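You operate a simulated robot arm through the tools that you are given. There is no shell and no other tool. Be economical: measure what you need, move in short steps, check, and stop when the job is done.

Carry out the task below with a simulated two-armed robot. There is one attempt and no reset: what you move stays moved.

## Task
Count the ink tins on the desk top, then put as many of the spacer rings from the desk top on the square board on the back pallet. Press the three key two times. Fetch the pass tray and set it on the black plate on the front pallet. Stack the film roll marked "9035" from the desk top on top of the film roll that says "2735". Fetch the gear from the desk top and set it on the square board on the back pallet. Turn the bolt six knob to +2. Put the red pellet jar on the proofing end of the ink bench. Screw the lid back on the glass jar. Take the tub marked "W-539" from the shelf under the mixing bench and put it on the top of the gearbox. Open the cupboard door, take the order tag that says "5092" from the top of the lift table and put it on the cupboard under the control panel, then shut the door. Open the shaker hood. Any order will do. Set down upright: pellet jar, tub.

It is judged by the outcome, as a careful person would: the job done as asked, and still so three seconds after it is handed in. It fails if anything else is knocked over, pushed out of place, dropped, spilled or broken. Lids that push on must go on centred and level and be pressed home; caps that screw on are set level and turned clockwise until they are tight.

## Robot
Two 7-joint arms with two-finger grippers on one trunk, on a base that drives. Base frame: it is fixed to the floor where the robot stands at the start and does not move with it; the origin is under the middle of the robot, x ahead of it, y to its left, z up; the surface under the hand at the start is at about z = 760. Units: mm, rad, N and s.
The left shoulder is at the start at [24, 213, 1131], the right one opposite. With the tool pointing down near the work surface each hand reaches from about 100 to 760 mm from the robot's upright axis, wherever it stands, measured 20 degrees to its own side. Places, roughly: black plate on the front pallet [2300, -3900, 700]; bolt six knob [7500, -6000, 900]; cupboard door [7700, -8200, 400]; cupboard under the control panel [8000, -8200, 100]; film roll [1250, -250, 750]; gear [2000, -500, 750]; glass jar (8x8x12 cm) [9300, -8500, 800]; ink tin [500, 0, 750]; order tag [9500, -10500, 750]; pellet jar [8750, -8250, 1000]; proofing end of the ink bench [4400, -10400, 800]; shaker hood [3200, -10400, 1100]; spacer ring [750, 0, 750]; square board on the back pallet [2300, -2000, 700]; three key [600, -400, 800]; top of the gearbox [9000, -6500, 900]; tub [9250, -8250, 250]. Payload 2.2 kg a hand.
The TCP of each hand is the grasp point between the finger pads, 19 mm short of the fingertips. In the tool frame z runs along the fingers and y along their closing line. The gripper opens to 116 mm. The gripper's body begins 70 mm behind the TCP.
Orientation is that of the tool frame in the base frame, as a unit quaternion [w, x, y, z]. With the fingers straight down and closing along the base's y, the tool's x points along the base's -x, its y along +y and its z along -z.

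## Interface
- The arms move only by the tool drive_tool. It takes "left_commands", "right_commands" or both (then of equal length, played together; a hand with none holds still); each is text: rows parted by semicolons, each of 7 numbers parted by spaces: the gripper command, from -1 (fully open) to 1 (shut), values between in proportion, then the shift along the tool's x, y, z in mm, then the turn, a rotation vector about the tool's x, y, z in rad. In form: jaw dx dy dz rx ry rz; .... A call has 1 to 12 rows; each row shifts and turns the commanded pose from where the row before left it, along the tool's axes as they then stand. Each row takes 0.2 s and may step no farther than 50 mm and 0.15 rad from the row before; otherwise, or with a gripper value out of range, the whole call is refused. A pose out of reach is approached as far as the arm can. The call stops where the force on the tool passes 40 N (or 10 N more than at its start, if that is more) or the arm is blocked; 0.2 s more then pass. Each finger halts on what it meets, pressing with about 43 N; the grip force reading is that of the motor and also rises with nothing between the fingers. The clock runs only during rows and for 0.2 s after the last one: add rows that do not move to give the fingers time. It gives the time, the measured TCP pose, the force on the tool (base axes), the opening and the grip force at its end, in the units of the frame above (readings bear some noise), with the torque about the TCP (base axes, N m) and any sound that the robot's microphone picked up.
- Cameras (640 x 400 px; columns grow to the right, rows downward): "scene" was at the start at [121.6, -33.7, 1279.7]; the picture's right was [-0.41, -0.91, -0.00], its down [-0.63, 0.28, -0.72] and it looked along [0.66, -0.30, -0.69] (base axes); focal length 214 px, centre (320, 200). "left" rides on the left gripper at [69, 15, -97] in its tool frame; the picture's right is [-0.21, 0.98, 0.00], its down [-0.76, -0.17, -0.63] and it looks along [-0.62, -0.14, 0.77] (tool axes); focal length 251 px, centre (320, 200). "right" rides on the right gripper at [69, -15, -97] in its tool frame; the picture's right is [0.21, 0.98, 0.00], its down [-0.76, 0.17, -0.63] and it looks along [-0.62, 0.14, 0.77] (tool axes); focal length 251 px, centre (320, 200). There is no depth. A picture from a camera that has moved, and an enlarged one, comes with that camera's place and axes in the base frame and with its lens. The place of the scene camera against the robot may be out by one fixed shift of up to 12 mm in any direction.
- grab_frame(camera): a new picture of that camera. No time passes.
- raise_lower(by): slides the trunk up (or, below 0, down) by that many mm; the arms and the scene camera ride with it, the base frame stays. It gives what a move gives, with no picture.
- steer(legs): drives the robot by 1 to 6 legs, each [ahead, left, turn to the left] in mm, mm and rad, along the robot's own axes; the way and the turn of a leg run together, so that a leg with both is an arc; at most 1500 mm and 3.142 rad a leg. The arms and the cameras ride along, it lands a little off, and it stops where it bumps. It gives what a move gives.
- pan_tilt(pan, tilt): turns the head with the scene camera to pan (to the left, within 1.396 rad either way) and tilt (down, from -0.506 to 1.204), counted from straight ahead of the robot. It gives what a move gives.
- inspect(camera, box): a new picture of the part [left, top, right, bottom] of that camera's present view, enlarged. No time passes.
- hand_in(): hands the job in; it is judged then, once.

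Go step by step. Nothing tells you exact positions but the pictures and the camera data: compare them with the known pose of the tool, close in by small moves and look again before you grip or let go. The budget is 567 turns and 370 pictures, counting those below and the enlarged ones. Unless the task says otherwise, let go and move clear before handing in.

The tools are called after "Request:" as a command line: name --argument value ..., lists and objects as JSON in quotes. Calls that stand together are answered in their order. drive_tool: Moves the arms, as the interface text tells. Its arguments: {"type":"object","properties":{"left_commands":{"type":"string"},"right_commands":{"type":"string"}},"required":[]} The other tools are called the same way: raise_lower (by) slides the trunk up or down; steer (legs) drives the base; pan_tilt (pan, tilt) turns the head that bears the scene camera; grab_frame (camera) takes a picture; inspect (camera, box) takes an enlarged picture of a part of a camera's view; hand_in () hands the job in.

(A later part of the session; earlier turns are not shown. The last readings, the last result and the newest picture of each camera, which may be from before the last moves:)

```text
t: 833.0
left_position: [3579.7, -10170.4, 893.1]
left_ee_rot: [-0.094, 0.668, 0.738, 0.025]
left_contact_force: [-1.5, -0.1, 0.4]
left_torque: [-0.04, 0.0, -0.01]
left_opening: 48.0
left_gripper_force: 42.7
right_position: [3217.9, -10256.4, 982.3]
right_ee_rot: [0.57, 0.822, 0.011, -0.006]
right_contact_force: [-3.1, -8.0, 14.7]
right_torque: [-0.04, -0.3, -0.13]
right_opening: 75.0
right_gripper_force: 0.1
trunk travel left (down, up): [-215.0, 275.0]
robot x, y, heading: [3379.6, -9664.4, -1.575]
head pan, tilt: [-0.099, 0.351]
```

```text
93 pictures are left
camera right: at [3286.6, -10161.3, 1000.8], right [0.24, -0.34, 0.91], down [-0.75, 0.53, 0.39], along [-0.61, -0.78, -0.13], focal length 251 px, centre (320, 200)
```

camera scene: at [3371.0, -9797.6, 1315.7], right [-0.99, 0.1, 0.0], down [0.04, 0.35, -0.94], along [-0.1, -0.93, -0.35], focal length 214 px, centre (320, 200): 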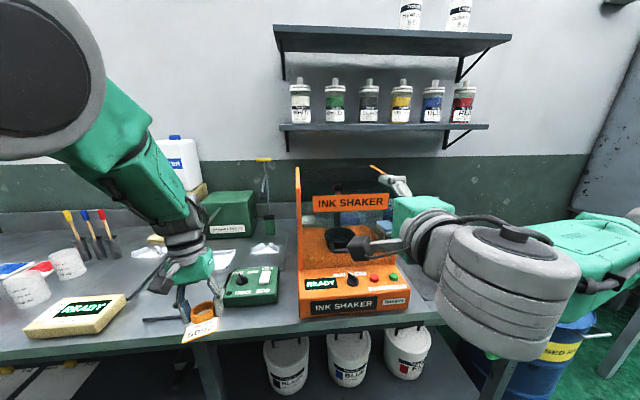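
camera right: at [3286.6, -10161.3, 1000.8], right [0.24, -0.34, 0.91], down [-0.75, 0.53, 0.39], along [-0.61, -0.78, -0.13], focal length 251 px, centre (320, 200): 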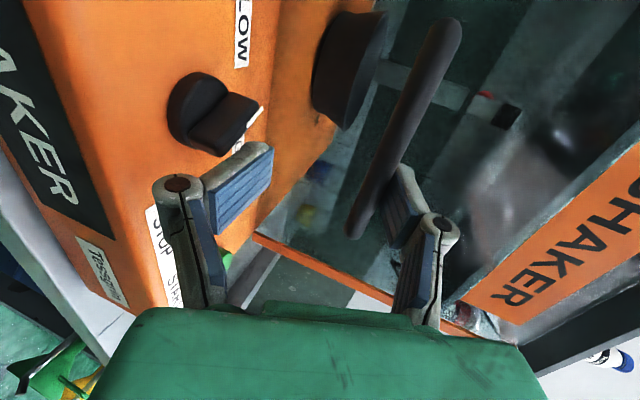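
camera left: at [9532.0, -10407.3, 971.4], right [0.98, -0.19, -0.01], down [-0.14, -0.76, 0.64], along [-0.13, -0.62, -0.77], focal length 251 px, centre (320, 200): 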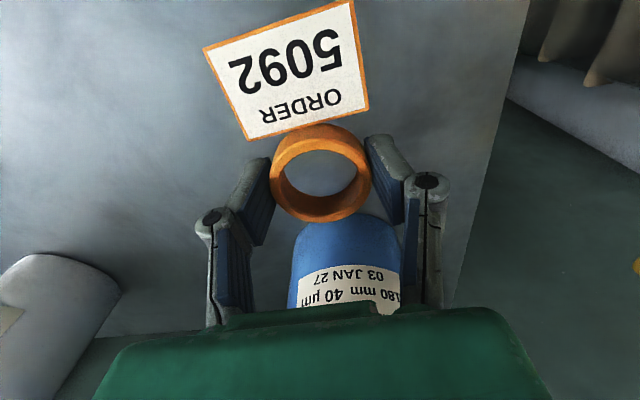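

Request:
drive_tool --right_commands "-0.2 0 12 0 0 0 0; -0.2 0 8 0 0 0 0; -0.2 0 0 0 0 0 0"

Request:
grab_frame --camera "right"

```text
t: 833.8
left_position: [3580.1, -10171.6, 892.1]
left_ee_rot: [-0.094, 0.668, 0.738, 0.026]
left_contact_force: [-0.7, -0.5, 0.0]
left_torque: [-0.01, 0.0, 0.06]
left_opening: 48.2
left_gripper_force: 42.9
right_position: [3217.6, -10262.4, 998.1]
right_ee_rot: [0.569, 0.822, 0.011, -0.006]
right_contact_force: [-0.5, 0.5, 0.4]
right_torque: [0.01, 0.0, 0.03]
right_opening: 69.4
right_gripper_force: 0.0
trunk travel left (down, up): [-215.0, 275.0]
robot x, y, heading: [3378.1, -9663.0, -1.574]
head pan, tilt: [-0.099, 0.351]
```

```text
92 pictures are left
camera right: at [3287.2, -10168.1, 1017.9], right [0.24, -0.34, 0.91], down [-0.75, 0.52, 0.4], along [-0.61, -0.78, -0.13], focal length 251 px, centre (320, 200)
```

right: 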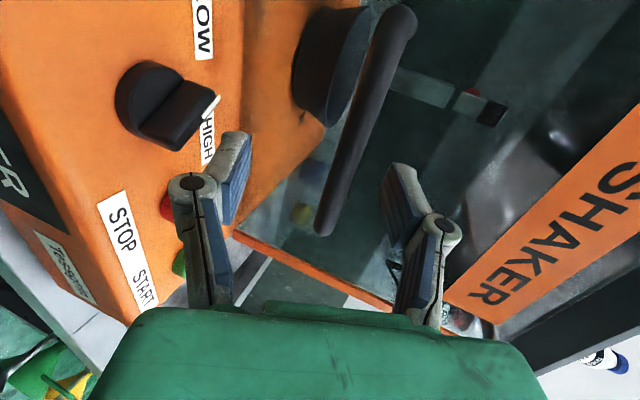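

Request:
drive_tool --right_commands "-0.2 0 18 0 0 0 0; -0.2 0 0 20 0 0 0; -0.2 0 0 12 0 0 0; -0.2 0 0 0 0 0 0"

Request:
grab_frame --camera "right"

```text
t: 834.8
left_position: [3582.4, -10170.0, 891.0]
left_ee_rot: [-0.094, 0.667, 0.738, 0.026]
left_contact_force: [-0.1, -0.4, 0.7]
left_torque: [-0.02, 0.0, -0.01]
left_opening: 48.3
left_gripper_force: 43.4
right_position: [3219.7, -10301.1, 1002.4]
right_ee_rot: [0.567, 0.824, 0.012, -0.006]
right_contact_force: [0.7, 1.9, -1.1]
right_torque: [-0.06, 0.0, -0.04]
right_opening: 85.0
right_gripper_force: 0.0
trunk travel left (down, up): [-215.0, 275.0]
robot x, y, heading: [3380.2, -9667.3, -1.576]
head pan, tilt: [-0.099, 0.351]
```

```text
91 pictures are left
camera right: at [3288.7, -10205.3, 1022.4], right [0.24, -0.34, 0.91], down [-0.75, 0.52, 0.4], along [-0.61, -0.78, -0.13], focal length 251 px, centre (320, 200)
```

right: 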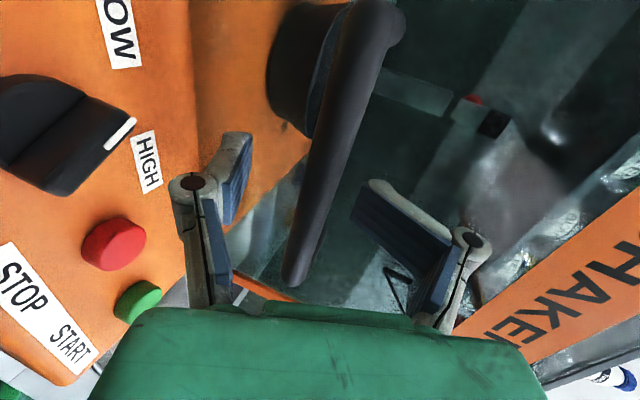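

Request:
drive_tool --right_commands "-0.2 0 0 -4 0 0 0; 0.4 0 0 0 0 0 0; 1 0 0 0 0 0 0; 1 0 0 0 0 0 0; 1 0 0 0 0 0 0"

Request:
grab_frame --camera "right"

```text
t: 836.0
left_position: [3579.0, -10171.3, 894.2]
left_ee_rot: [-0.094, 0.668, 0.738, 0.024]
left_contact_force: [1.1, -0.3, 0.3]
left_torque: [0.02, 0.01, -0.01]
left_opening: 48.2
left_gripper_force: 43.0
right_position: [3219.2, -10296.3, 1006.4]
right_ee_rot: [0.569, 0.822, 0.012, -0.006]
right_contact_force: [-0.3, 2.6, -1.3]
right_torque: [0.11, 0.0, -0.11]
right_opening: 12.2
right_gripper_force: 30.4
trunk travel left (down, up): [-215.0, 275.0]
robot x, y, heading: [3376.7, -9665.8, -1.579]
head pan, tilt: [-0.099, 0.351]
```

```text
90 pictures are left
camera right: at [3287.3, -10200.3, 1025.6], right [0.24, -0.34, 0.91], down [-0.75, 0.52, 0.4], along [-0.61, -0.78, -0.13], focal length 251 px, centre (320, 200)
```

right: 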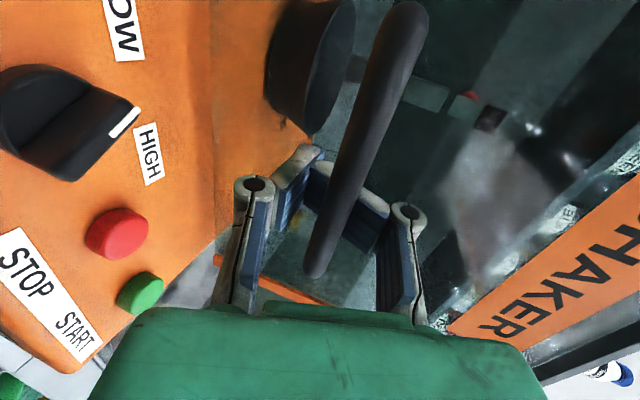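

Request:
drive_tool --right_commands "1 0 4.6 -1.8 0 0 0; 1 0 4.6 -1.8 0 0 0; 1 0 4.6 -1.8 0 0 0; 1 0 0 0 0 0 0"

Request:
inspect --camera "scene" --box '[280, 170, 420, 300]'

```text
t: 837.0
left_position: [3580.8, -10169.5, 894.8]
left_ee_rot: [-0.094, 0.668, 0.738, 0.024]
left_contact_force: [-0.1, 0.7, -0.7]
left_torque: [-0.02, 0.0, -0.01]
left_opening: 48.0
left_gripper_force: 42.2
right_position: [3220.8, -10294.1, 1023.8]
right_ee_rot: [0.572, 0.82, 0.013, -0.004]
right_contact_force: [-0.8, -0.1, -0.3]
right_torque: [-0.06, 0.01, -0.02]
right_opening: 12.1
right_gripper_force: 30.0
trunk travel left (down, up): [-215.0, 275.0]
robot x, y, heading: [3381.5, -9665.6, -1.574]
head pan, tilt: [-0.099, 0.351]
```

```text
3.08 times, centred on (350, 235) of scene
camera zoom: at [3370.5, -9797.7, 1255.8], right [-0.99, 0.1, 0.0], down [0.04, 0.35, -0.94], along [-0.1, -0.93, -0.35], focal length 660 px, centre (228, 92)
```

zoom: 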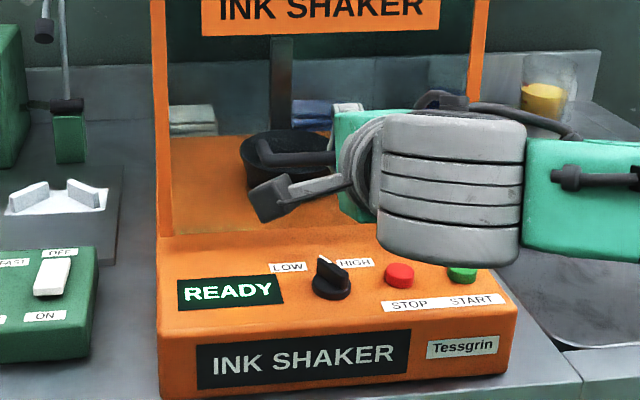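

Request:
drive_tool --right_commands "1 0 8 -4 0 0 0; 1 0 8 -4 0 0 0; 1 0 8 -4 0 0 0; 1 0 8 -4 0 0 0; 1 0 0 0 0 0 0"

Request:
grab_frame --camera "right"

```text
t: 838.2
left_position: [3579.1, -10173.5, 891.6]
left_ee_rot: [-0.096, 0.667, 0.739, 0.025]
left_contact_force: [-0.2, -0.8, -1.7]
left_torque: [-0.01, 0.0, 0.0]
left_opening: 48.3
left_gripper_force: 42.6
right_position: [3219.0, -10295.4, 1054.0]
right_ee_rot: [0.567, 0.824, 0.01, -0.005]
right_contact_force: [4.4, -30.3, -14.4]
right_torque: [0.06, -0.77, -0.28]
right_opening: 6.3
right_gripper_force: 29.7
trunk travel left (down, up): [-215.0, 275.0]
robot x, y, heading: [3378.1, -9665.5, -1.572]
head pan, tilt: [-0.099, 0.351]
```

```text
88 pictures are left
camera right: at [3288.6, -10200.6, 1074.3], right [0.24, -0.35, 0.91], down [-0.75, 0.52, 0.4], along [-0.61, -0.78, -0.14], focal length 251 px, centre (320, 200)
```

right: 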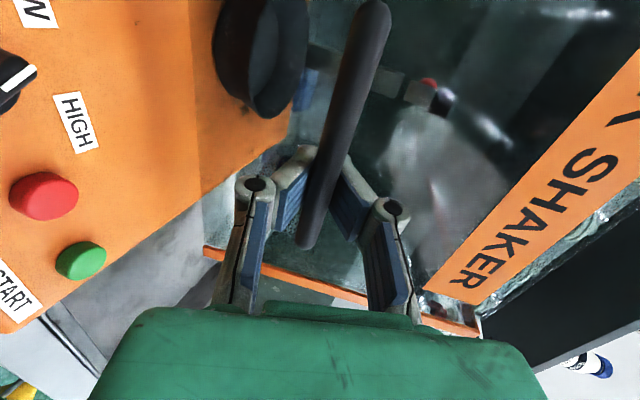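

Request:
drive_tool --right_commands "1 0 3 6 0 0 0; 1 0 3 6 0 0 0; 1 0 0 0 0 0 0"

```text
t: 839.0
left_position: [3580.0, -10170.4, 892.0]
left_ee_rot: [-0.094, 0.668, 0.738, 0.025]
left_contact_force: [0.2, 0.0, -1.1]
left_torque: [0.02, 0.03, 0.0]
left_opening: 48.0
left_gripper_force: 43.7
right_position: [3221.7, -10306.8, 1055.9]
right_ee_rot: [0.568, 0.823, 0.013, -0.006]
right_contact_force: [-0.9, -0.1, -1.8]
right_torque: [0.0, -0.04, -0.04]
right_opening: 0.0
right_gripper_force: 28.2
trunk travel left (down, up): [-215.0, 275.0]
robot x, y, heading: [3379.7, -9662.4, -1.575]
head pan, tilt: [-0.099, 0.351]
```

Request:
grab_frame --camera "right"

Request:
grab_frame --camera "scene"

```text
87 pictures are left
camera right: at [3290.4, -10211.3, 1076.4], right [0.24, -0.34, 0.91], down [-0.75, 0.52, 0.4], along [-0.61, -0.78, -0.13], focal length 251 px, centre (320, 200)
```

right: 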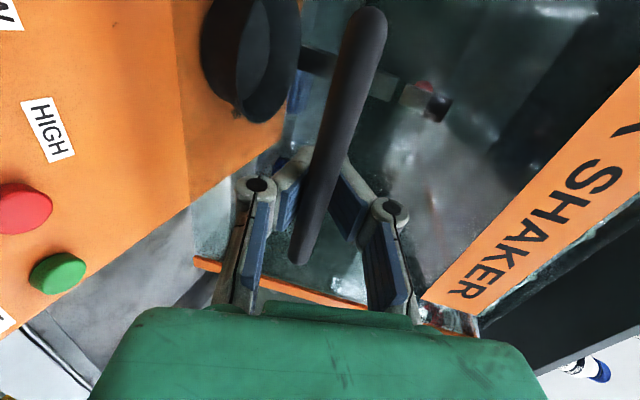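

```text
86 pictures are left
camera scene: at [3370.5, -9798.9, 1255.4], right [-0.99, 0.1, 0.0], down [0.04, 0.35, -0.94], along [-0.1, -0.93, -0.35], focal length 214 px, centre (320, 200)
```

scene: 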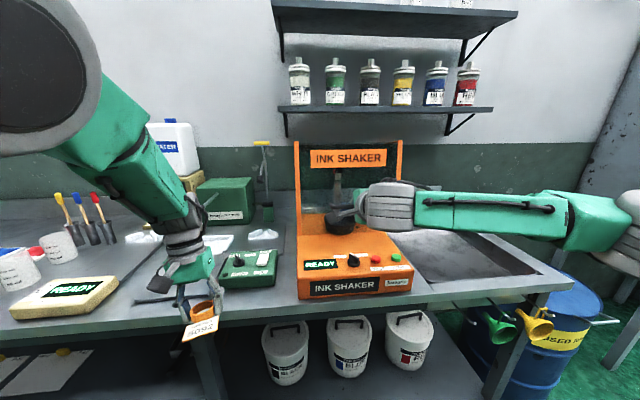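

Request:
drive_tool --right_commands "1 0 7 -2 0 0 0; 1 0 7 -2 0 0 0; 1 0 7 -2 0 0 0; 1 0 0 0 0 0 0"

Request:
grab_frame --camera "right"

```text
t: 840.0
left_position: [3581.4, -10173.3, 892.2]
left_ee_rot: [-0.097, 0.666, 0.739, 0.026]
left_contact_force: [-0.5, 0.6, -0.3]
left_torque: [0.02, -0.02, -0.01]
left_opening: 48.1
left_gripper_force: 42.8
right_position: [3221.6, -10311.3, 1077.4]
right_ee_rot: [0.567, 0.824, 0.011, -0.007]
right_contact_force: [3.7, -16.4, -10.5]
right_torque: [-0.01, -0.18, -0.09]
right_opening: 6.0
right_gripper_force: 28.6
trunk travel left (down, up): [-215.0, 275.0]
robot x, y, heading: [3375.2, -9663.6, -1.571]
head pan, tilt: [-0.099, 0.351]
```

```text
85 pictures are left
camera right: at [3290.1, -10215.4, 1097.0], right [0.24, -0.35, 0.91], down [-0.75, 0.52, 0.4], along [-0.61, -0.78, -0.14], focal length 251 px, centre (320, 200)
```

right: 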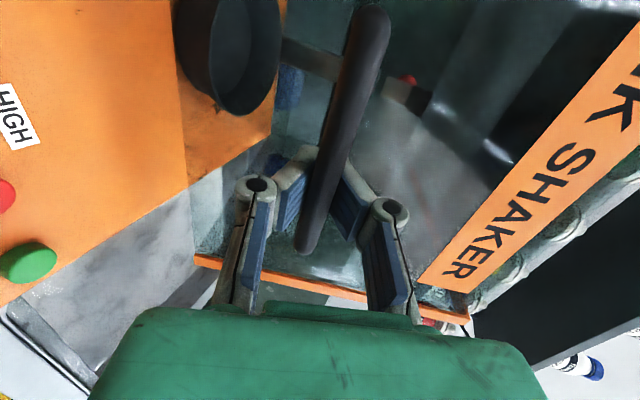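

Request:
drive_tool --right_commands "1 0 4 8 0 0 0; 1 0 4 8 0 0 0; 1 0 0 0 0 0 0"

Request:
drive_tool --right_commands "1 0 8 2 0 0 0; 1 0 8 2 0 0 0; 1 0 8 2 0 0 0; 1 0 0 0 0 0 0"

Request:
grab_frame --camera "right"

```text
t: 840.8
left_position: [3578.1, -10168.7, 894.4]
left_ee_rot: [-0.093, 0.669, 0.737, 0.023]
left_contact_force: [-0.5, -0.4, -0.6]
left_torque: [0.02, 0.02, -0.01]
left_opening: 48.1
left_gripper_force: 42.5
right_position: [3220.4, -10324.9, 1083.7]
right_ee_rot: [0.571, 0.821, 0.011, -0.006]
right_contact_force: [-3.3, 5.3, 3.7]
right_torque: [-0.07, 0.02, -0.05]
right_opening: 0.1
right_gripper_force: 28.6
trunk travel left (down, up): [-215.0, 275.0]
robot x, y, heading: [3382.3, -9665.9, -1.572]
head pan, tilt: [-0.099, 0.351]
```

```text
t: 841.8
left_position: [3579.3, -10170.6, 892.3]
left_ee_rot: [-0.094, 0.667, 0.739, 0.026]
left_contact_force: [0.9, 0.2, -0.6]
left_torque: [-0.03, -0.01, -0.02]
left_opening: 48.0
left_gripper_force: 42.9
right_position: [3222.5, -10339.5, 1102.2]
right_ee_rot: [0.57, 0.821, 0.01, -0.006]
right_contact_force: [-1.7, 3.0, 1.7]
right_torque: [0.01, 0.01, -0.03]
right_opening: 0.0
right_gripper_force: 28.9
trunk travel left (down, up): [-215.0, 275.0]
robot x, y, heading: [3383.0, -9668.3, -1.572]
head pan, tilt: [-0.099, 0.351]
```

```text
84 pictures are left
camera right: at [3290.9, -10243.5, 1121.6], right [0.24, -0.34, 0.91], down [-0.75, 0.52, 0.4], along [-0.61, -0.78, -0.13], focal length 251 px, centre (320, 200)
```

right: 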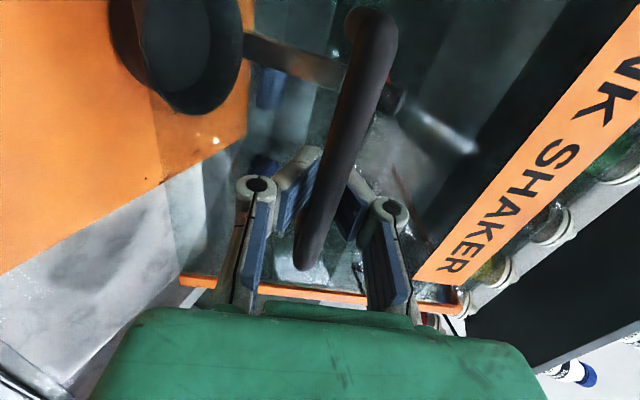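

Request:
drive_tool --right_commands "1 0 8.7 3 0 0 0; 1 0 8.7 3 0 0 0; 1 0 8.7 3 0 0 0; 1 0 8.5 4 0 0 0; 1 0 8.5 4 0 0 0; 1 0 8.5 4 0 0 0; 1 0 0 0 0 0 0"

Request:
inspect --camera "scene" --box '[270, 90, 430, 310]'

```text
t: 843.4
left_position: [3579.9, -10170.3, 893.3]
left_ee_rot: [-0.094, 0.668, 0.738, 0.025]
left_contact_force: [0.8, -0.1, -0.3]
left_torque: [0.0, -0.01, 0.0]
left_opening: 47.8
left_gripper_force: 42.1
right_position: [3221.8, -10376.7, 1142.8]
right_ee_rot: [0.569, 0.822, 0.011, -0.006]
right_contact_force: [-1.4, 1.7, 2.7]
right_torque: [0.02, 0.01, -0.02]
right_opening: 6.0
right_gripper_force: 28.0
trunk travel left (down, up): [-215.0, 275.0]
robot x, y, heading: [3377.7, -9665.7, -1.574]
head pan, tilt: [-0.099, 0.351]
```

```text
1.82 times, centred on (350, 200) of scene
camera zoom: at [3370.6, -9797.1, 1255.8], right [-0.99, 0.1, 0.0], down [0.04, 0.35, -0.94], along [-0.1, -0.93, -0.35], focal length 390 px, centre (266, 200)
```

zoom: 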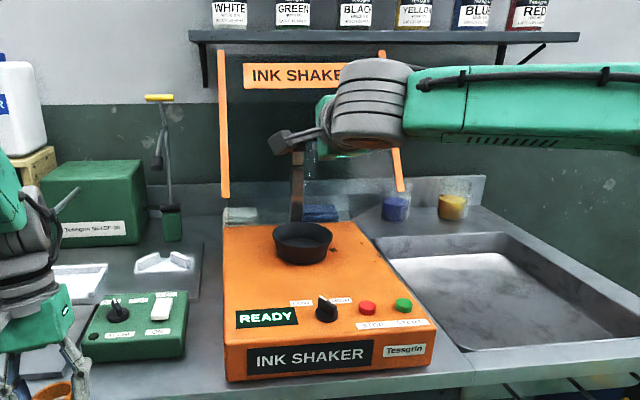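

Request:
drive_tool --right_commands "1 0 8 4.5 0 0 0; 1 0 8 4.5 0 0 0; 1 0 8 4.5 0 0 0; 1 0 8 5 0 0 0; 1 0 8 5 0 0 0; 1 0 8 5 0 0 0; 1 0 0 0 0 0 0"

Request:
inspect --camera "scene" --box '[270, 90, 430, 310]'

```text
t: 845.0
left_position: [3580.2, -10170.4, 892.2]
left_ee_rot: [-0.095, 0.668, 0.738, 0.025]
left_contact_force: [0.1, -0.6, 0.2]
left_torque: [-0.01, -0.04, 0.02]
left_opening: 47.9
left_gripper_force: 43.2
right_position: [3225.1, -10421.8, 1177.9]
right_ee_rot: [0.569, 0.822, 0.012, -0.006]
right_contact_force: [0.4, -0.7, 0.0]
right_torque: [0.01, 0.02, 0.02]
right_opening: 0.0
right_gripper_force: 28.7
trunk travel left (down, up): [-215.0, 275.0]
robot x, y, heading: [3378.9, -9669.6, -1.575]
head pan, tilt: [-0.099, 0.351]
```

```text
1.82 times, centred on (350, 200) of scene
camera zoom: at [3371.4, -9798.2, 1255.6], right [-0.99, 0.1, 0.0], down [0.04, 0.35, -0.94], along [-0.1, -0.93, -0.35], focal length 390 px, centre (266, 200)
```

zoom: 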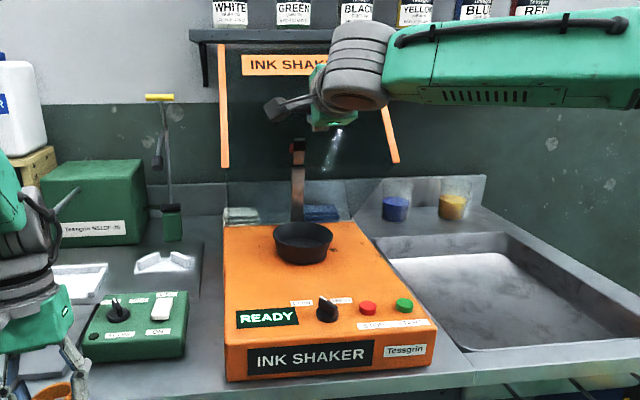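

Request:
drive_tool --left_commands "1 0 5 -20 0 0 0; 1 0 5 -20 0 0 0; 1 0 5 -20 0 0 0; 1 0 0 0 0 0 0"

Request:
steer --legs '[[100, 0, 0]]'

Request:
grab_frame --camera "scene"

```text
t: 846.0
left_position: [3616.4, -10181.2, 954.5]
left_ee_rot: [-0.113, 0.652, 0.75, 0.005]
left_contact_force: [0.4, 0.9, -0.7]
left_torque: [0.05, 0.0, -0.03]
left_opening: 48.2
left_gripper_force: 42.8
right_position: [3224.4, -10420.8, 1177.6]
right_ee_rot: [0.569, 0.822, 0.012, -0.006]
right_contact_force: [-0.2, 0.8, 1.0]
right_torque: [0.03, 0.0, -0.01]
right_opening: 0.1
right_gripper_force: 28.1
trunk travel left (down, up): [-215.0, 275.0]
robot x, y, heading: [3379.5, -9668.4, -1.58]
head pan, tilt: [-0.099, 0.351]
```

```text
t: 847.0
left_position: [3617.1, -10226.9, 958.2]
left_ee_rot: [-0.115, 0.65, 0.751, 0.0]
left_contact_force: [-1.1, -0.3, 0.3]
left_torque: [0.0, -0.01, -0.01]
left_opening: 48.2
left_gripper_force: 42.7
right_position: [3224.6, -10463.9, 1196.9]
right_ee_rot: [0.582, 0.813, 0.011, -0.002]
right_contact_force: [1.1, 3.0, 11.3]
right_torque: [-0.12, -0.04, 0.02]
right_opening: 0.0
right_gripper_force: 28.4
trunk travel left (down, up): [-215.0, 275.0]
robot x, y, heading: [3377.4, -9712.0, -1.576]
head pan, tilt: [-0.099, 0.351]
stopped in leg 1: the force on the tool passed its limit at 46 N (the readings are from after the stop); the commanded pose is now the measured one
```

```text
81 pictures are left
camera scene: at [3370.5, -9844.3, 1255.7], right [-0.99, 0.1, 0.0], down [0.04, 0.35, -0.94], along [-0.1, -0.93, -0.35], focal length 214 px, centre (320, 200)
```

scene: 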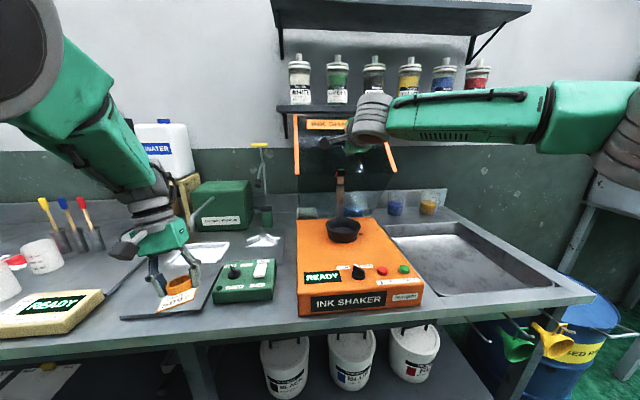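

Request:
drive_tool --right_commands "0.6 0 0 0 0 0 0; 0.3 0 0 0 0 0 0; 0.1 0 0 0 0 0 0; 0.1 0 0 0 0 0 0"

Request:
grab_frame --camera "right"

Request:
inspect --camera "scene" --box '[270, 90, 430, 310]'

```text
t: 848.0
left_position: [3616.5, -10225.5, 960.6]
left_ee_rot: [-0.114, 0.651, 0.75, -0.002]
left_contact_force: [-0.5, 0.7, -1.0]
left_torque: [0.0, 0.03, -0.01]
left_opening: 48.1
left_gripper_force: 43.2
right_position: [3224.0, -10462.1, 1192.8]
right_ee_rot: [0.58, 0.814, 0.011, -0.003]
right_contact_force: [0.8, 0.9, 4.7]
right_torque: [0.06, -0.03, 0.02]
right_opening: 65.1
right_gripper_force: 0.0
trunk travel left (down, up): [-215.0, 275.0]
robot x, y, heading: [3379.3, -9710.0, -1.574]
head pan, tilt: [-0.099, 0.351]
```

```text
80 pictures are left
camera right: at [3293.6, -10366.2, 1211.6], right [0.24, -0.32, 0.92], down [-0.76, 0.53, 0.38], along [-0.61, -0.78, -0.12], focal length 251 px, centre (320, 200)
```

right: 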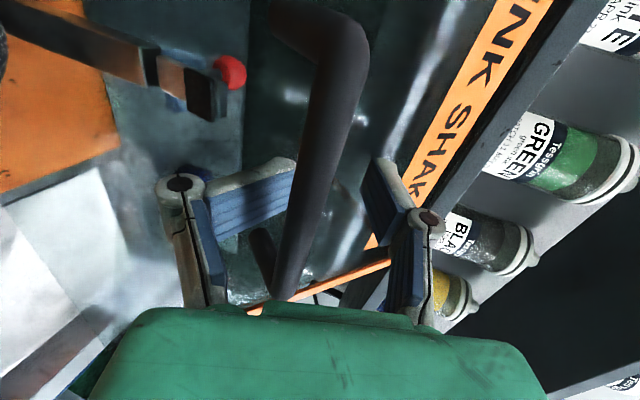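

```text
1.82 times, centred on (350, 200) of scene
camera zoom: at [3371.3, -9843.5, 1255.8], right [-0.99, 0.1, 0.0], down [0.04, 0.35, -0.94], along [-0.1, -0.93, -0.35], focal length 390 px, centre (266, 200)
```

zoom: 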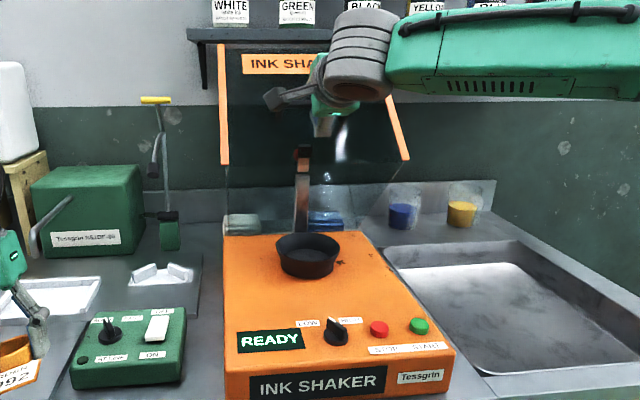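

Request:
drive_tool --right_commands "0.1 0 0 -15 0 0 0; 0.1 0 0 -20 0 0 0; 0.1 0 0 -20 0 0 0; 0.1 0 0 0 0 0 0"

Request:
inspect --camera "scene" --box '[270, 90, 430, 310]'

```text
t: 849.0
left_position: [3616.9, -10227.1, 959.5]
left_ee_rot: [-0.115, 0.652, 0.75, -0.001]
left_contact_force: [0.4, -0.2, -1.2]
left_torque: [0.02, -0.01, 0.0]
left_opening: 48.0
left_gripper_force: 43.2
right_position: [3223.9, -10412.3, 1211.1]
right_ee_rot: [0.578, 0.816, 0.01, -0.003]
right_contact_force: [-0.3, 0.5, 0.5]
right_torque: [0.0, 0.01, 0.04]
right_opening: 52.1
right_gripper_force: 0.1
trunk travel left (down, up): [-215.0, 275.0]
robot x, y, heading: [3378.9, -9714.4, -1.575]
head pan, tilt: [-0.099, 0.351]
```

```text
1.82 times, centred on (350, 200) of scene
camera zoom: at [3370.8, -9844.8, 1255.6], right [-0.99, 0.1, 0.0], down [0.04, 0.35, -0.94], along [-0.1, -0.93, -0.35], focal length 390 px, centre (266, 200)
```

zoom: 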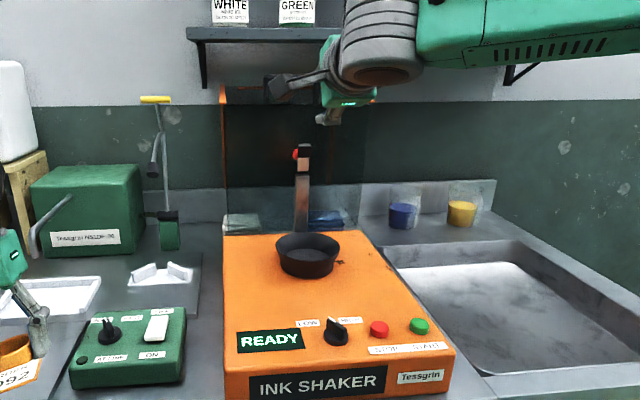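

Request:
drive_tool --right_commands "0.1 0 0 -40 0 0 0; 0.1 0 0 -45 0 0 0; 0.1 0 0 -45 0 0 0; 0.1 0 0 0 0 0 0"

Request:
steer --legs '[[-300, 0, 0]]'

Request:
drive_tool --right_commands "0 0 0 0 -0.15 0 -0.0; 0 0 0 0 -0.15 0 0; 0 0 0 0 0 0 -0.15; 0 0 0 0 0 0 -0.15; 0 0 0 0 0 0 -0.15; 0 0 0 0 0 0 -0.15; 0 0 0 0 0 0 -0.15; 0 0 0 0 0 0 -0.15; 0 0 0 0 0 0 -0.15; 0 0 0 0 0 0 -0.15; 0 0 0 0 0 0 -0.15; 0 0 0 0 0 0 -0.15"

Request:
grab_frame --camera "scene"

```text
t: 850.0
left_position: [3616.4, -10226.3, 959.1]
left_ee_rot: [-0.114, 0.652, 0.749, -0.002]
left_contact_force: [0.5, -0.5, -0.3]
left_torque: [0.0, -0.01, 0.0]
left_opening: 48.4
left_gripper_force: 42.7
right_position: [3222.6, -10289.4, 1255.4]
right_ee_rot: [0.578, 0.816, 0.011, -0.004]
right_contact_force: [0.0, 0.5, -0.6]
right_torque: [0.01, 0.02, 0.03]
right_opening: 52.3
right_gripper_force: 0.0
trunk travel left (down, up): [-215.0, 275.0]
robot x, y, heading: [3377.4, -9712.0, -1.569]
head pan, tilt: [-0.099, 0.351]
```

```text
t: 852.0
left_position: [3618.9, -9926.3, 957.8]
left_ee_rot: [-0.114, 0.651, 0.751, 0.0]
left_contact_force: [1.3, 2.2, 0.2]
left_torque: [-0.01, 0.0, 0.04]
left_opening: 48.5
left_gripper_force: 43.2
right_position: [3224.4, -9989.2, 1255.2]
right_ee_rot: [0.579, 0.815, 0.011, -0.002]
right_contact_force: [-0.2, 1.0, -0.5]
right_torque: [0.0, -0.01, -0.04]
right_opening: 52.3
right_gripper_force: 0.1
trunk travel left (down, up): [-215.0, 275.0]
robot x, y, heading: [3376.3, -9413.8, -1.57]
head pan, tilt: [-0.099, 0.351]
```

```text
t: 854.6
left_position: [3619.2, -9923.4, 959.2]
left_ee_rot: [-0.114, 0.65, 0.751, -0.001]
left_contact_force: [-0.5, -0.7, -0.1]
left_torque: [-0.04, 0.01, 0.01]
left_opening: 48.3
left_gripper_force: 43.3
right_position: [3224.4, -9985.5, 1257.3]
right_ee_rot: [0.508, 0.517, 0.499, -0.475]
right_contact_force: [-0.6, 0.3, -0.4]
right_torque: [-0.01, -0.01, -0.01]
right_opening: 58.0
right_gripper_force: 0.1
trunk travel left (down, up): [-215.0, 275.0]
robot x, y, heading: [3380.9, -9412.4, -1.571]
head pan, tilt: [-0.099, 0.351]
```

```text
77 pictures are left
camera scene: at [3372.0, -9544.3, 1255.8], right [-0.99, 0.1, 0.0], down [0.04, 0.35, -0.94], along [-0.1, -0.93, -0.35], focal length 214 px, centre (320, 200)
```

scene: 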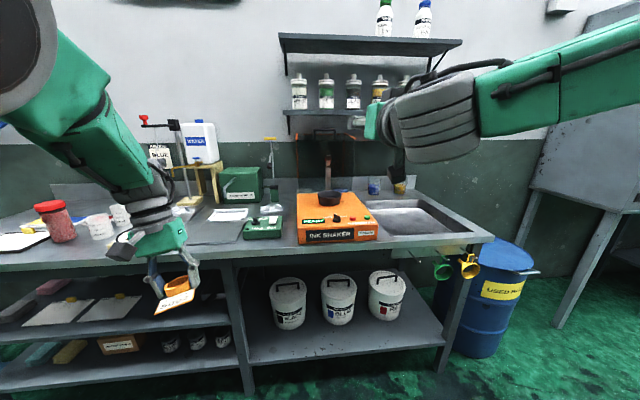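

Request:
steer --legs '[[150, 0, 0]]'

Request:
steer --legs '[[-150, 0, 0], [0, 0, 1.57], [1500, 0, 0], [1500, 0, 0], [200, 0, 0], [0, 1450, 0]]'

Request:
pan_tilt --pan -0.2 --tilt 0.4

Request:
grab_frame --camera "scene"

```text
t: 856.0
left_position: [3616.6, -10075.3, 963.2]
left_ee_rot: [-0.113, 0.652, 0.75, -0.004]
left_contact_force: [0.3, -0.9, 0.0]
left_torque: [0.01, -0.02, -0.01]
left_opening: 48.2
left_gripper_force: 43.2
right_position: [3221.3, -10136.2, 1256.8]
right_ee_rot: [0.508, 0.52, 0.497, -0.474]
right_contact_force: [0.6, -0.1, 0.1]
right_torque: [0.0, -0.02, 0.03]
right_opening: 58.3
right_gripper_force: 0.1
trunk travel left (down, up): [-215.0, 275.0]
robot x, y, heading: [3378.9, -9566.3, -1.577]
head pan, tilt: [-0.099, 0.351]
```

```text
t: 883.2
left_position: [7060.2, -7712.4, 964.2]
left_ee_rot: [-0.075, -0.075, 0.991, -0.083]
left_contact_force: [-0.2, -1.1, -0.8]
left_torque: [0.01, 0.02, -0.01]
left_opening: 48.0
left_gripper_force: 43.3
right_position: [7123.0, -8105.8, 1257.8]
right_ee_rot: [0.696, 0.013, 0.718, 0.027]
right_contact_force: [-0.9, -0.3, -0.2]
right_torque: [0.0, 0.02, 0.02]
right_opening: 58.0
right_gripper_force: 0.0
trunk travel left (down, up): [-215.0, 275.0]
robot x, y, heading: [6554.7, -7951.6, 0.002]
head pan, tilt: [-0.099, 0.351]
```

```text
t: 883.9
left_position: [7056.3, -7710.5, 965.3]
left_ee_rot: [-0.075, -0.075, 0.991, -0.085]
left_contact_force: [0.6, -0.1, -0.5]
left_torque: [-0.01, 0.01, -0.03]
left_opening: 48.2
left_gripper_force: 43.2
right_position: [7121.9, -8104.5, 1258.8]
right_ee_rot: [0.697, 0.013, 0.716, 0.026]
right_contact_force: [-0.3, -0.7, 0.3]
right_torque: [-0.01, 0.02, -0.02]
right_opening: 58.2
right_gripper_force: 0.1
trunk travel left (down, up): [-215.0, 275.0]
robot x, y, heading: [6552.6, -7950.3, 0.003]
head pan, tilt: [-0.201, 0.4]
```

```text
76 pictures are left
camera scene: at [6689.5, -7968.6, 1251.2], right [-0.19, -0.98, 0.0], down [-0.39, 0.08, -0.92], along [0.9, -0.18, -0.39], focal length 214 px, centre (320, 200)
```

scene: 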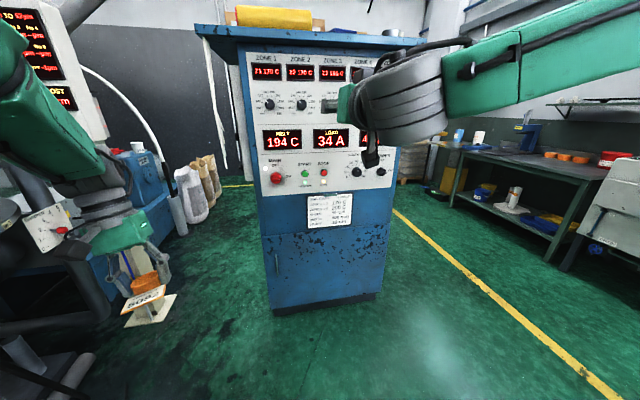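

Request:
inspect --camera "scene" --box '[255, 220, 405, 320]'

```text
4.00 times, centred on (330, 270) of scene
camera zoom: at [6689.5, -7968.6, 1251.2], right [-0.19, -0.98, 0.0], down [-0.39, 0.08, -0.92], along [0.9, -0.18, -0.39], focal length 858 px, centre (280, -80)
```

zoom: 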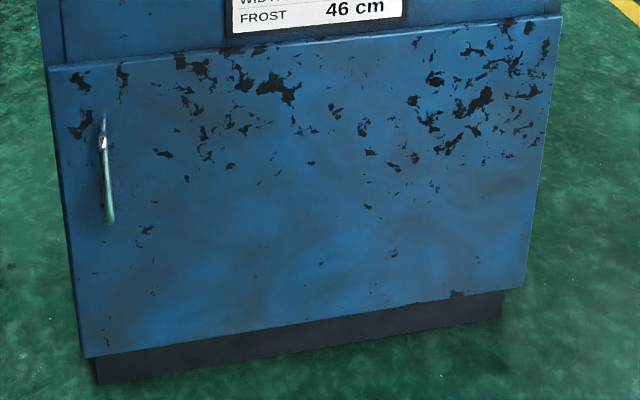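

Request:
drive_tool --left_commands "1 20 -15 0 0 0 0; 1 20 -15 0 0 0 0; 1 20 -15 0 0 0 0; 1 20 -15 0 0 0 0; 1 0 0 0 0 0 0"

Request:
raise_lower --by -215

Request:
drive_tool --right_commands "0 45 0 0 0 0 0; 0 45 0 0 0 0 0; 0 45 0 0 0 0 0; 0 45 0 0 0 0 0; 0 45 0 0 0 0 0; 0 45 0 0 0 0 0; 0 45 0 0 0 0 0; 0 45 0 0 0 0 0; 0 45 0 0 0 0 0; 0 45 0 0 0 0 0; 0 45 0 0 0 0 0; 0 45 0 0 0 0 0"

```text
t: 885.1
left_position: [6991.1, -7774.8, 990.6]
left_ee_rot: [-0.074, -0.082, 0.989, -0.099]
left_contact_force: [-0.4, -0.3, 0.4]
left_torque: [-0.03, 0.01, -0.02]
left_opening: 48.3
left_gripper_force: 42.9
right_position: [7121.4, -8104.1, 1259.0]
right_ee_rot: [0.697, 0.011, 0.717, 0.027]
right_contact_force: [0.2, 0.1, -0.4]
right_torque: [0.0, -0.02, -0.01]
right_opening: 58.3
right_gripper_force: 0.1
trunk travel left (down, up): [-215.0, 275.0]
robot x, y, heading: [6549.6, -7954.9, 0.003]
head pan, tilt: [-0.201, 0.4]
```

```text
t: 887.4
left_position: [6989.8, -7776.6, 776.4]
left_ee_rot: [-0.072, -0.079, 0.989, -0.098]
left_contact_force: [-0.5, -0.4, -0.1]
left_torque: [-0.02, 0.04, -0.03]
left_opening: 48.1
left_gripper_force: 43.3
right_position: [7120.1, -8103.5, 1044.8]
right_ee_rot: [0.697, 0.012, 0.717, 0.026]
right_contact_force: [0.5, 0.1, -1.2]
right_torque: [-0.01, 0.03, -0.01]
right_opening: 58.1
right_gripper_force: 0.0
trunk travel left (down, up): [0.0, 490.0]
robot x, y, heading: [6552.4, -7956.4, 0.007]
head pan, tilt: [-0.201, 0.4]
```

```text
t: 890.0
left_position: [6991.2, -7774.9, 774.9]
left_ee_rot: [-0.075, -0.079, 0.989, -0.098]
left_contact_force: [0.6, 0.9, -0.6]
left_torque: [0.04, 0.0, 0.0]
left_opening: 48.2
left_gripper_force: 42.5
right_position: [7104.2, -8061.3, 507.5]
right_ee_rot: [0.697, 0.012, 0.717, 0.02]
right_contact_force: [-0.1, 0.0, -0.8]
right_torque: [-0.01, 0.02, 0.0]
right_opening: 58.0
right_gripper_force: 0.1
right hand out of reach, approached as far as the arm can: row 11, 12
trunk travel left (down, up): [0.0, 490.0]
robot x, y, heading: [6551.9, -7954.0, 0.002]
head pan, tilt: [-0.201, 0.4]
```

Request:
steer --legs '[[0, 125, 0], [460, 0, 0]]'

Request:
grab_frame --camera "right"

Request:
grab_frame --camera "scene"

```text
t: 893.6
left_position: [7451.0, -7647.3, 775.9]
left_ee_rot: [-0.073, -0.08, 0.989, -0.101]
left_contact_force: [0.3, 0.3, -0.4]
left_torque: [-0.02, 0.07, -0.02]
left_opening: 48.1
left_gripper_force: 42.8
right_position: [7567.0, -7932.4, 507.7]
right_ee_rot: [0.696, 0.011, 0.717, 0.022]
right_contact_force: [0.1, -0.3, -0.2]
right_torque: [0.0, 0.0, -0.01]
right_opening: 57.6
right_gripper_force: 0.1
trunk travel left (down, up): [0.0, 490.0]
robot x, y, heading: [7012.9, -7830.9, 0.007]
head pan, tilt: [-0.201, 0.4]
```

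```text
74 pictures are left
camera right: at [7468.6, -7947.3, 442.2], right [-0.02, 0.99, -0.17], down [-0.61, 0.12, 0.78], along [0.79, 0.12, 0.6], focal length 251 px, centre (320, 200)
```

right: 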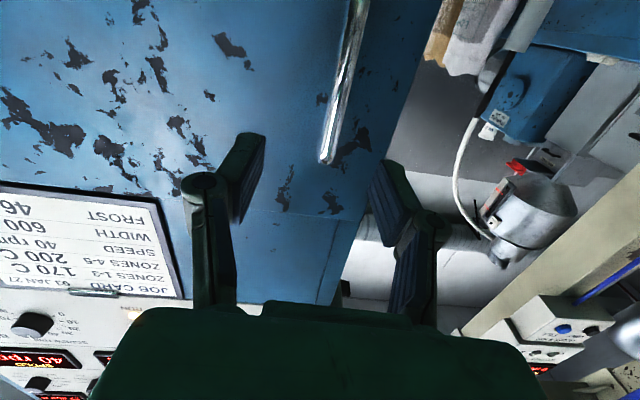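

```text
73 pictures are left
camera scene: at [7150.5, -7838.4, 1036.2], right [-0.19, -0.98, 0.0], down [-0.39, 0.07, -0.92], along [0.9, -0.18, -0.39], focal length 214 px, centre (320, 200)
```

scene: 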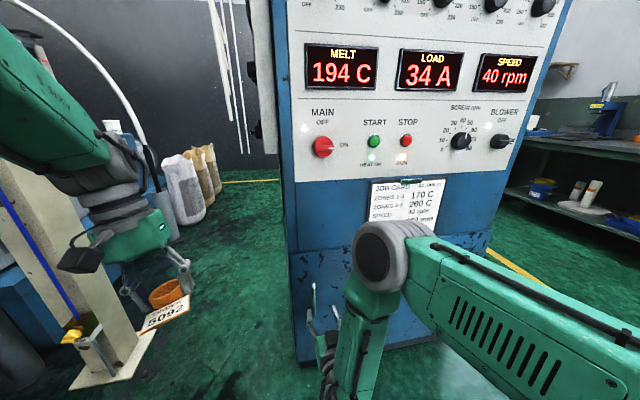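

Request:
drive_tool --right_commands "0 0 13 0 0 0 0; 0 0 0 20 0 0 0; 0 0 0 0 0 0 0"

Request:
steer --legs '[[45, 0, 0]]'

Request:
grab_frame --camera "right"

```text
t: 894.4
left_position: [7449.5, -7648.9, 778.9]
left_ee_rot: [-0.071, -0.081, 0.989, -0.101]
left_contact_force: [0.1, -0.2, 0.1]
left_torque: [0.0, 0.01, 0.03]
left_opening: 48.4
left_gripper_force: 42.9
right_position: [7584.8, -7920.4, 508.7]
right_ee_rot: [0.697, 0.012, 0.716, 0.022]
right_contact_force: [-0.1, 0.0, 0.1]
right_torque: [0.01, 0.01, -0.01]
right_opening: 58.0
right_gripper_force: 0.1
trunk travel left (down, up): [0.0, 490.0]
robot x, y, heading: [7009.9, -7824.2, 0.006]
head pan, tilt: [-0.201, 0.4]
```

```text
t: 895.3
left_position: [7495.1, -7648.2, 778.4]
left_ee_rot: [-0.072, -0.081, 0.989, -0.103]
left_contact_force: [-0.2, 0.2, -0.4]
left_torque: [-0.01, 0.01, 0.0]
left_opening: 48.3
left_gripper_force: 42.7
right_position: [7629.8, -7920.1, 508.3]
right_ee_rot: [0.697, 0.011, 0.717, 0.024]
right_contact_force: [1.2, 0.0, -0.1]
right_torque: [0.0, 0.0, 0.0]
right_opening: 58.2
right_gripper_force: 0.1
trunk travel left (down, up): [0.0, 490.0]
robot x, y, heading: [7060.2, -7826.3, 0.01]
head pan, tilt: [-0.201, 0.4]
```

```text
72 pictures are left
camera right: at [7532.2, -7934.4, 442.9], right [-0.02, 0.99, -0.17], down [-0.61, 0.12, 0.78], along [0.79, 0.12, 0.6], focal length 251 px, centre (320, 200)
```

right: 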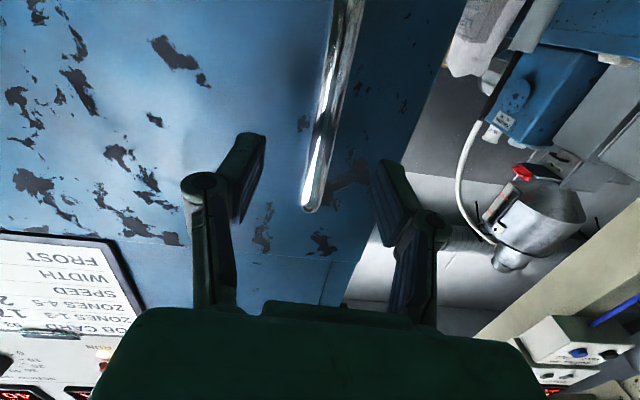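

Request:
drive_tool --right_commands "0 8 0 12 0 0 0; 0 10 0 0 0 0 0; 0.5 0 0 0 0 0 0; 1 0 0 0 0 0 0; 1 0 0 0 0 0 0; 1 0 0 0 0 0 0"

Request:
steer --legs '[[-32, -32, 0.05]]'

```text
t: 896.7
left_position: [7491.8, -7649.0, 779.7]
left_ee_rot: [-0.069, -0.08, 0.989, -0.102]
left_contact_force: [-1.0, -0.9, 0.4]
left_torque: [-0.02, -0.01, 0.01]
left_opening: 48.2
left_gripper_force: 43.1
right_position: [7640.6, -7921.1, 493.3]
right_ee_rot: [0.699, 0.013, 0.715, 0.022]
right_contact_force: [0.3, -13.0, 0.5]
right_torque: [-1.14, 0.04, -0.16]
right_opening: 11.2
right_gripper_force: 38.5
trunk travel left (down, up): [0.0, 490.0]
robot x, y, heading: [7059.9, -7828.5, 0.012]
head pan, tilt: [-0.201, 0.4]
```

```text
t: 898.1
left_position: [7447.1, -7653.2, 781.6]
left_ee_rot: [-0.065, -0.104, 0.987, -0.105]
left_contact_force: [-0.2, 0.2, 0.6]
left_torque: [0.04, 0.01, 0.0]
left_opening: 48.3
left_gripper_force: 43.4
right_position: [7609.1, -7924.6, 492.4]
right_ee_rot: [0.696, -0.006, 0.717, 0.032]
right_contact_force: [1.0, -3.8, -13.6]
right_torque: [-1.04, 0.22, -0.05]
right_opening: 10.0
right_gripper_force: 37.7
trunk travel left (down, up): [0.0, 490.0]
robot x, y, heading: [7027.4, -7857.9, 0.059]
head pan, tilt: [-0.201, 0.4]
stopped in leg 1: the force on the tool passed its limit at 42 N (the readings are from after the stop); the commanded pose is now the measured one
```

Request:
steer --legs '[[-156, -129, 0.2]]'

```text
t: 899.7
left_position: [7264.2, -7721.8, 780.6]
left_ee_rot: [-0.055, -0.202, 0.971, -0.113]
left_contact_force: [-1.2, -0.5, 0.4]
left_torque: [0.01, -0.02, 0.02]
left_opening: 48.1
left_gripper_force: 43.4
right_position: [7478.2, -7954.9, 494.6]
right_ee_rot: [0.692, -0.078, 0.71, 0.1]
right_contact_force: [-1.7, 8.6, -17.3]
right_torque: [-1.13, -0.06, 0.04]
right_opening: 7.9
right_gripper_force: 35.8
trunk travel left (down, up): [0.0, 490.0]
robot x, y, heading: [6898.2, -8004.7, 0.259]
head pan, tilt: [-0.201, 0.4]
```

Request:
drive_tool --right_commands "1 3 -1 2 0 0 0; 1 0 0 0 0 0 0"

Request:
steer --legs '[[-195, -161, 0.25]]'

```text
t: 900.3
left_position: [7262.0, -7723.2, 783.2]
left_ee_rot: [-0.053, -0.202, 0.972, -0.112]
left_contact_force: [-0.7, -0.4, 0.2]
left_torque: [0.01, 0.01, 0.01]
left_opening: 48.3
left_gripper_force: 43.0
right_position: [7477.4, -7955.5, 494.1]
right_ee_rot: [0.694, -0.078, 0.708, 0.102]
right_contact_force: [-4.5, 13.5, -3.9]
right_torque: [-1.14, -0.3, 0.08]
right_opening: 7.5
right_gripper_force: 35.1
trunk travel left (down, up): [0.0, 490.0]
robot x, y, heading: [6890.7, -8005.3, 0.254]
head pan, tilt: [-0.201, 0.4]
```

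```text
t: 901.8
left_position: [7109.4, -7818.7, 788.0]
left_ee_rot: [-0.039, -0.291, 0.948, -0.118]
left_contact_force: [0.8, 0.0, 0.2]
left_torque: [0.01, 0.01, -0.02]
left_opening: 48.0
left_gripper_force: 43.5
right_position: [7364.7, -8008.2, 495.3]
right_ee_rot: [0.682, -0.144, 0.697, 0.167]
right_contact_force: [-8.0, 14.5, -2.9]
right_torque: [-0.92, -0.52, -0.03]
right_opening: 6.0
right_gripper_force: 30.0
trunk travel left (down, up): [0.0, 490.0]
robot x, y, heading: [6797.5, -8155.8, 0.439]
head pan, tilt: [-0.201, 0.4]
stopped in leg 1: the force on the tool passed its limit at 42 N (the readings are from after the stop); the commanded pose is now the measured one
```

Request:
drive_tool --right_commands "0.5 0 0 0 0 0 0; 0.3 0 0 8 0 0 0; 0.3 0 0 0 0 0 0; 1 0 0 0 0 0 0; 1 0 0 0 0 0 0; 1 0 0 0 0 0 0"

Request:
steer --legs '[[-158, -128, 0.2]]'

```text
t: 903.2
left_position: [7108.2, -7819.9, 787.9]
left_ee_rot: [-0.039, -0.289, 0.95, -0.114]
left_contact_force: [0.3, -0.7, 0.2]
left_torque: [0.01, -0.02, -0.02]
left_opening: 48.0
left_gripper_force: 43.1
right_position: [7376.5, -8009.0, 495.8]
right_ee_rot: [0.685, -0.14, 0.696, 0.163]
right_contact_force: [-0.5, 2.4, 0.1]
right_torque: [-0.01, -0.05, -0.01]
right_opening: 0.0
right_gripper_force: 28.6
trunk travel left (down, up): [0.0, 490.0]
robot x, y, heading: [6799.3, -8158.3, 0.434]
head pan, tilt: [-0.201, 0.4]
```

```text
t: 904.9
left_position: [6964.2, -7955.3, 786.1]
left_ee_rot: [-0.027, -0.384, 0.915, -0.119]
left_contact_force: [0.3, 0.5, 0.3]
left_torque: [0.02, 0.02, 0.02]
left_opening: 48.2
left_gripper_force: 43.7
right_position: [7263.3, -8085.6, 498.0]
right_ee_rot: [0.665, -0.21, 0.679, 0.23]
right_contact_force: [-6.3, 7.0, -0.1]
right_torque: [-0.07, -0.26, -0.27]
right_opening: 0.3
right_gripper_force: 28.2
trunk travel left (down, up): [0.0, 490.0]
robot x, y, heading: [6731.4, -8351.6, 0.64]
head pan, tilt: [-0.201, 0.4]
```

Request:
pan_tilt --pan -0.1 --tilt 0.6

Request:
grab_frame --camera "scene"

```text
t: 905.6
left_position: [6964.0, -7957.5, 788.3]
left_ee_rot: [-0.026, -0.386, 0.915, -0.118]
left_contact_force: [-0.4, 0.1, 0.1]
left_torque: [-0.01, -0.03, -0.02]
left_opening: 48.3
left_gripper_force: 42.6
right_position: [7262.2, -8086.9, 497.8]
right_ee_rot: [0.664, -0.208, 0.679, 0.233]
right_contact_force: [-9.6, 11.9, -6.0]
right_torque: [-0.11, -0.31, -0.28]
right_opening: 0.1
right_gripper_force: 28.5
trunk travel left (down, up): [0.0, 490.0]
robot x, y, heading: [6728.9, -8344.0, 0.639]
head pan, tilt: [-0.099, 0.6]
```

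```text
71 pictures are left
camera scene: at [6842.7, -8272.2, 1017.9], right [0.51, -0.86, 0.0], down [-0.49, -0.29, -0.82], along [0.71, 0.42, -0.57], focal length 214 px, centre (320, 200)
```

scene: 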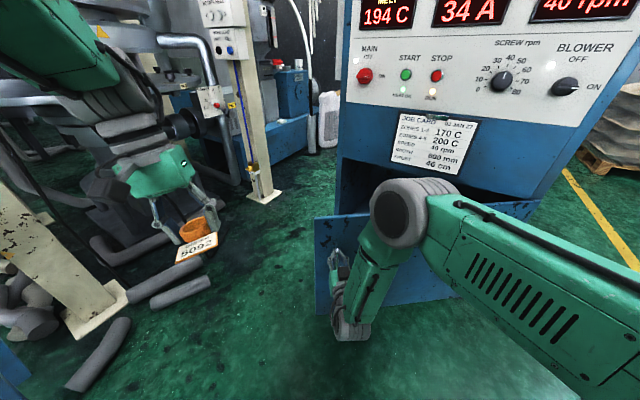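

Request:
steer --legs '[[-198, -160, 0.25]]'

Request:
steer --legs '[[-198, -160, 0.25]]'

Request:
grab_frame --camera "scene"

```text
t: 907.4
left_position: [6824.7, -8162.9, 787.3]
left_ee_rot: [-0.012, -0.496, 0.86, -0.121]
left_contact_force: [0.3, -0.1, -0.3]
left_torque: [0.04, 0.01, -0.02]
left_opening: 48.3
left_gripper_force: 43.3
right_position: [7147.2, -8214.1, 500.2]
right_ee_rot: [0.632, -0.292, 0.646, 0.313]
right_contact_force: [-25.2, 17.3, 4.4]
right_torque: [-0.05, -0.7, -0.81]
right_opening: 0.0
right_gripper_force: 28.8
trunk travel left (down, up): [0.0, 490.0]
robot x, y, heading: [6697.2, -8600.2, 0.889]
head pan, tilt: [-0.099, 0.6]
```

```text
t: 909.3
left_position: [6742.4, -8398.1, 788.5]
left_ee_rot: [0.004, -0.601, 0.79, -0.123]
left_contact_force: [-0.1, -0.2, -0.3]
left_torque: [-0.03, 0.01, 0.01]
left_opening: 48.3
left_gripper_force: 43.0
right_position: [7068.4, -8371.4, 498.9]
right_ee_rot: [0.587, -0.37, 0.605, 0.392]
right_contact_force: [-27.6, 9.3, -9.4]
right_torque: [0.1, -0.78, -0.79]
right_opening: 0.1
right_gripper_force: 28.6
trunk travel left (down, up): [0.0, 490.0]
robot x, y, heading: [6728.4, -8853.5, 1.138]
head pan, tilt: [-0.099, 0.6]
```

```text
70 pictures are left
camera scene: at [6788.2, -8731.7, 1017.8], right [0.86, -0.51, 0.01], down [-0.28, -0.49, -0.82], along [0.42, 0.71, -0.57], focal length 214 px, centre (320, 200)
```

scene: 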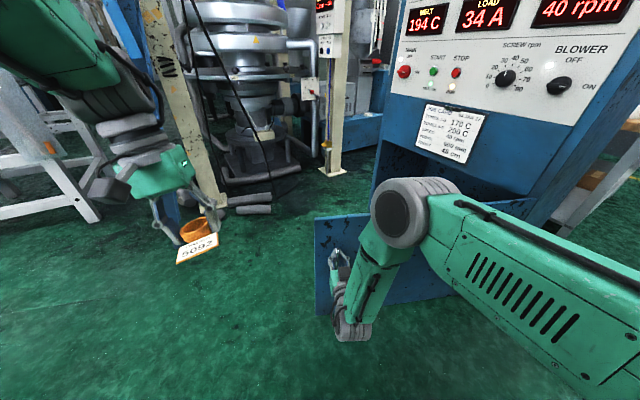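

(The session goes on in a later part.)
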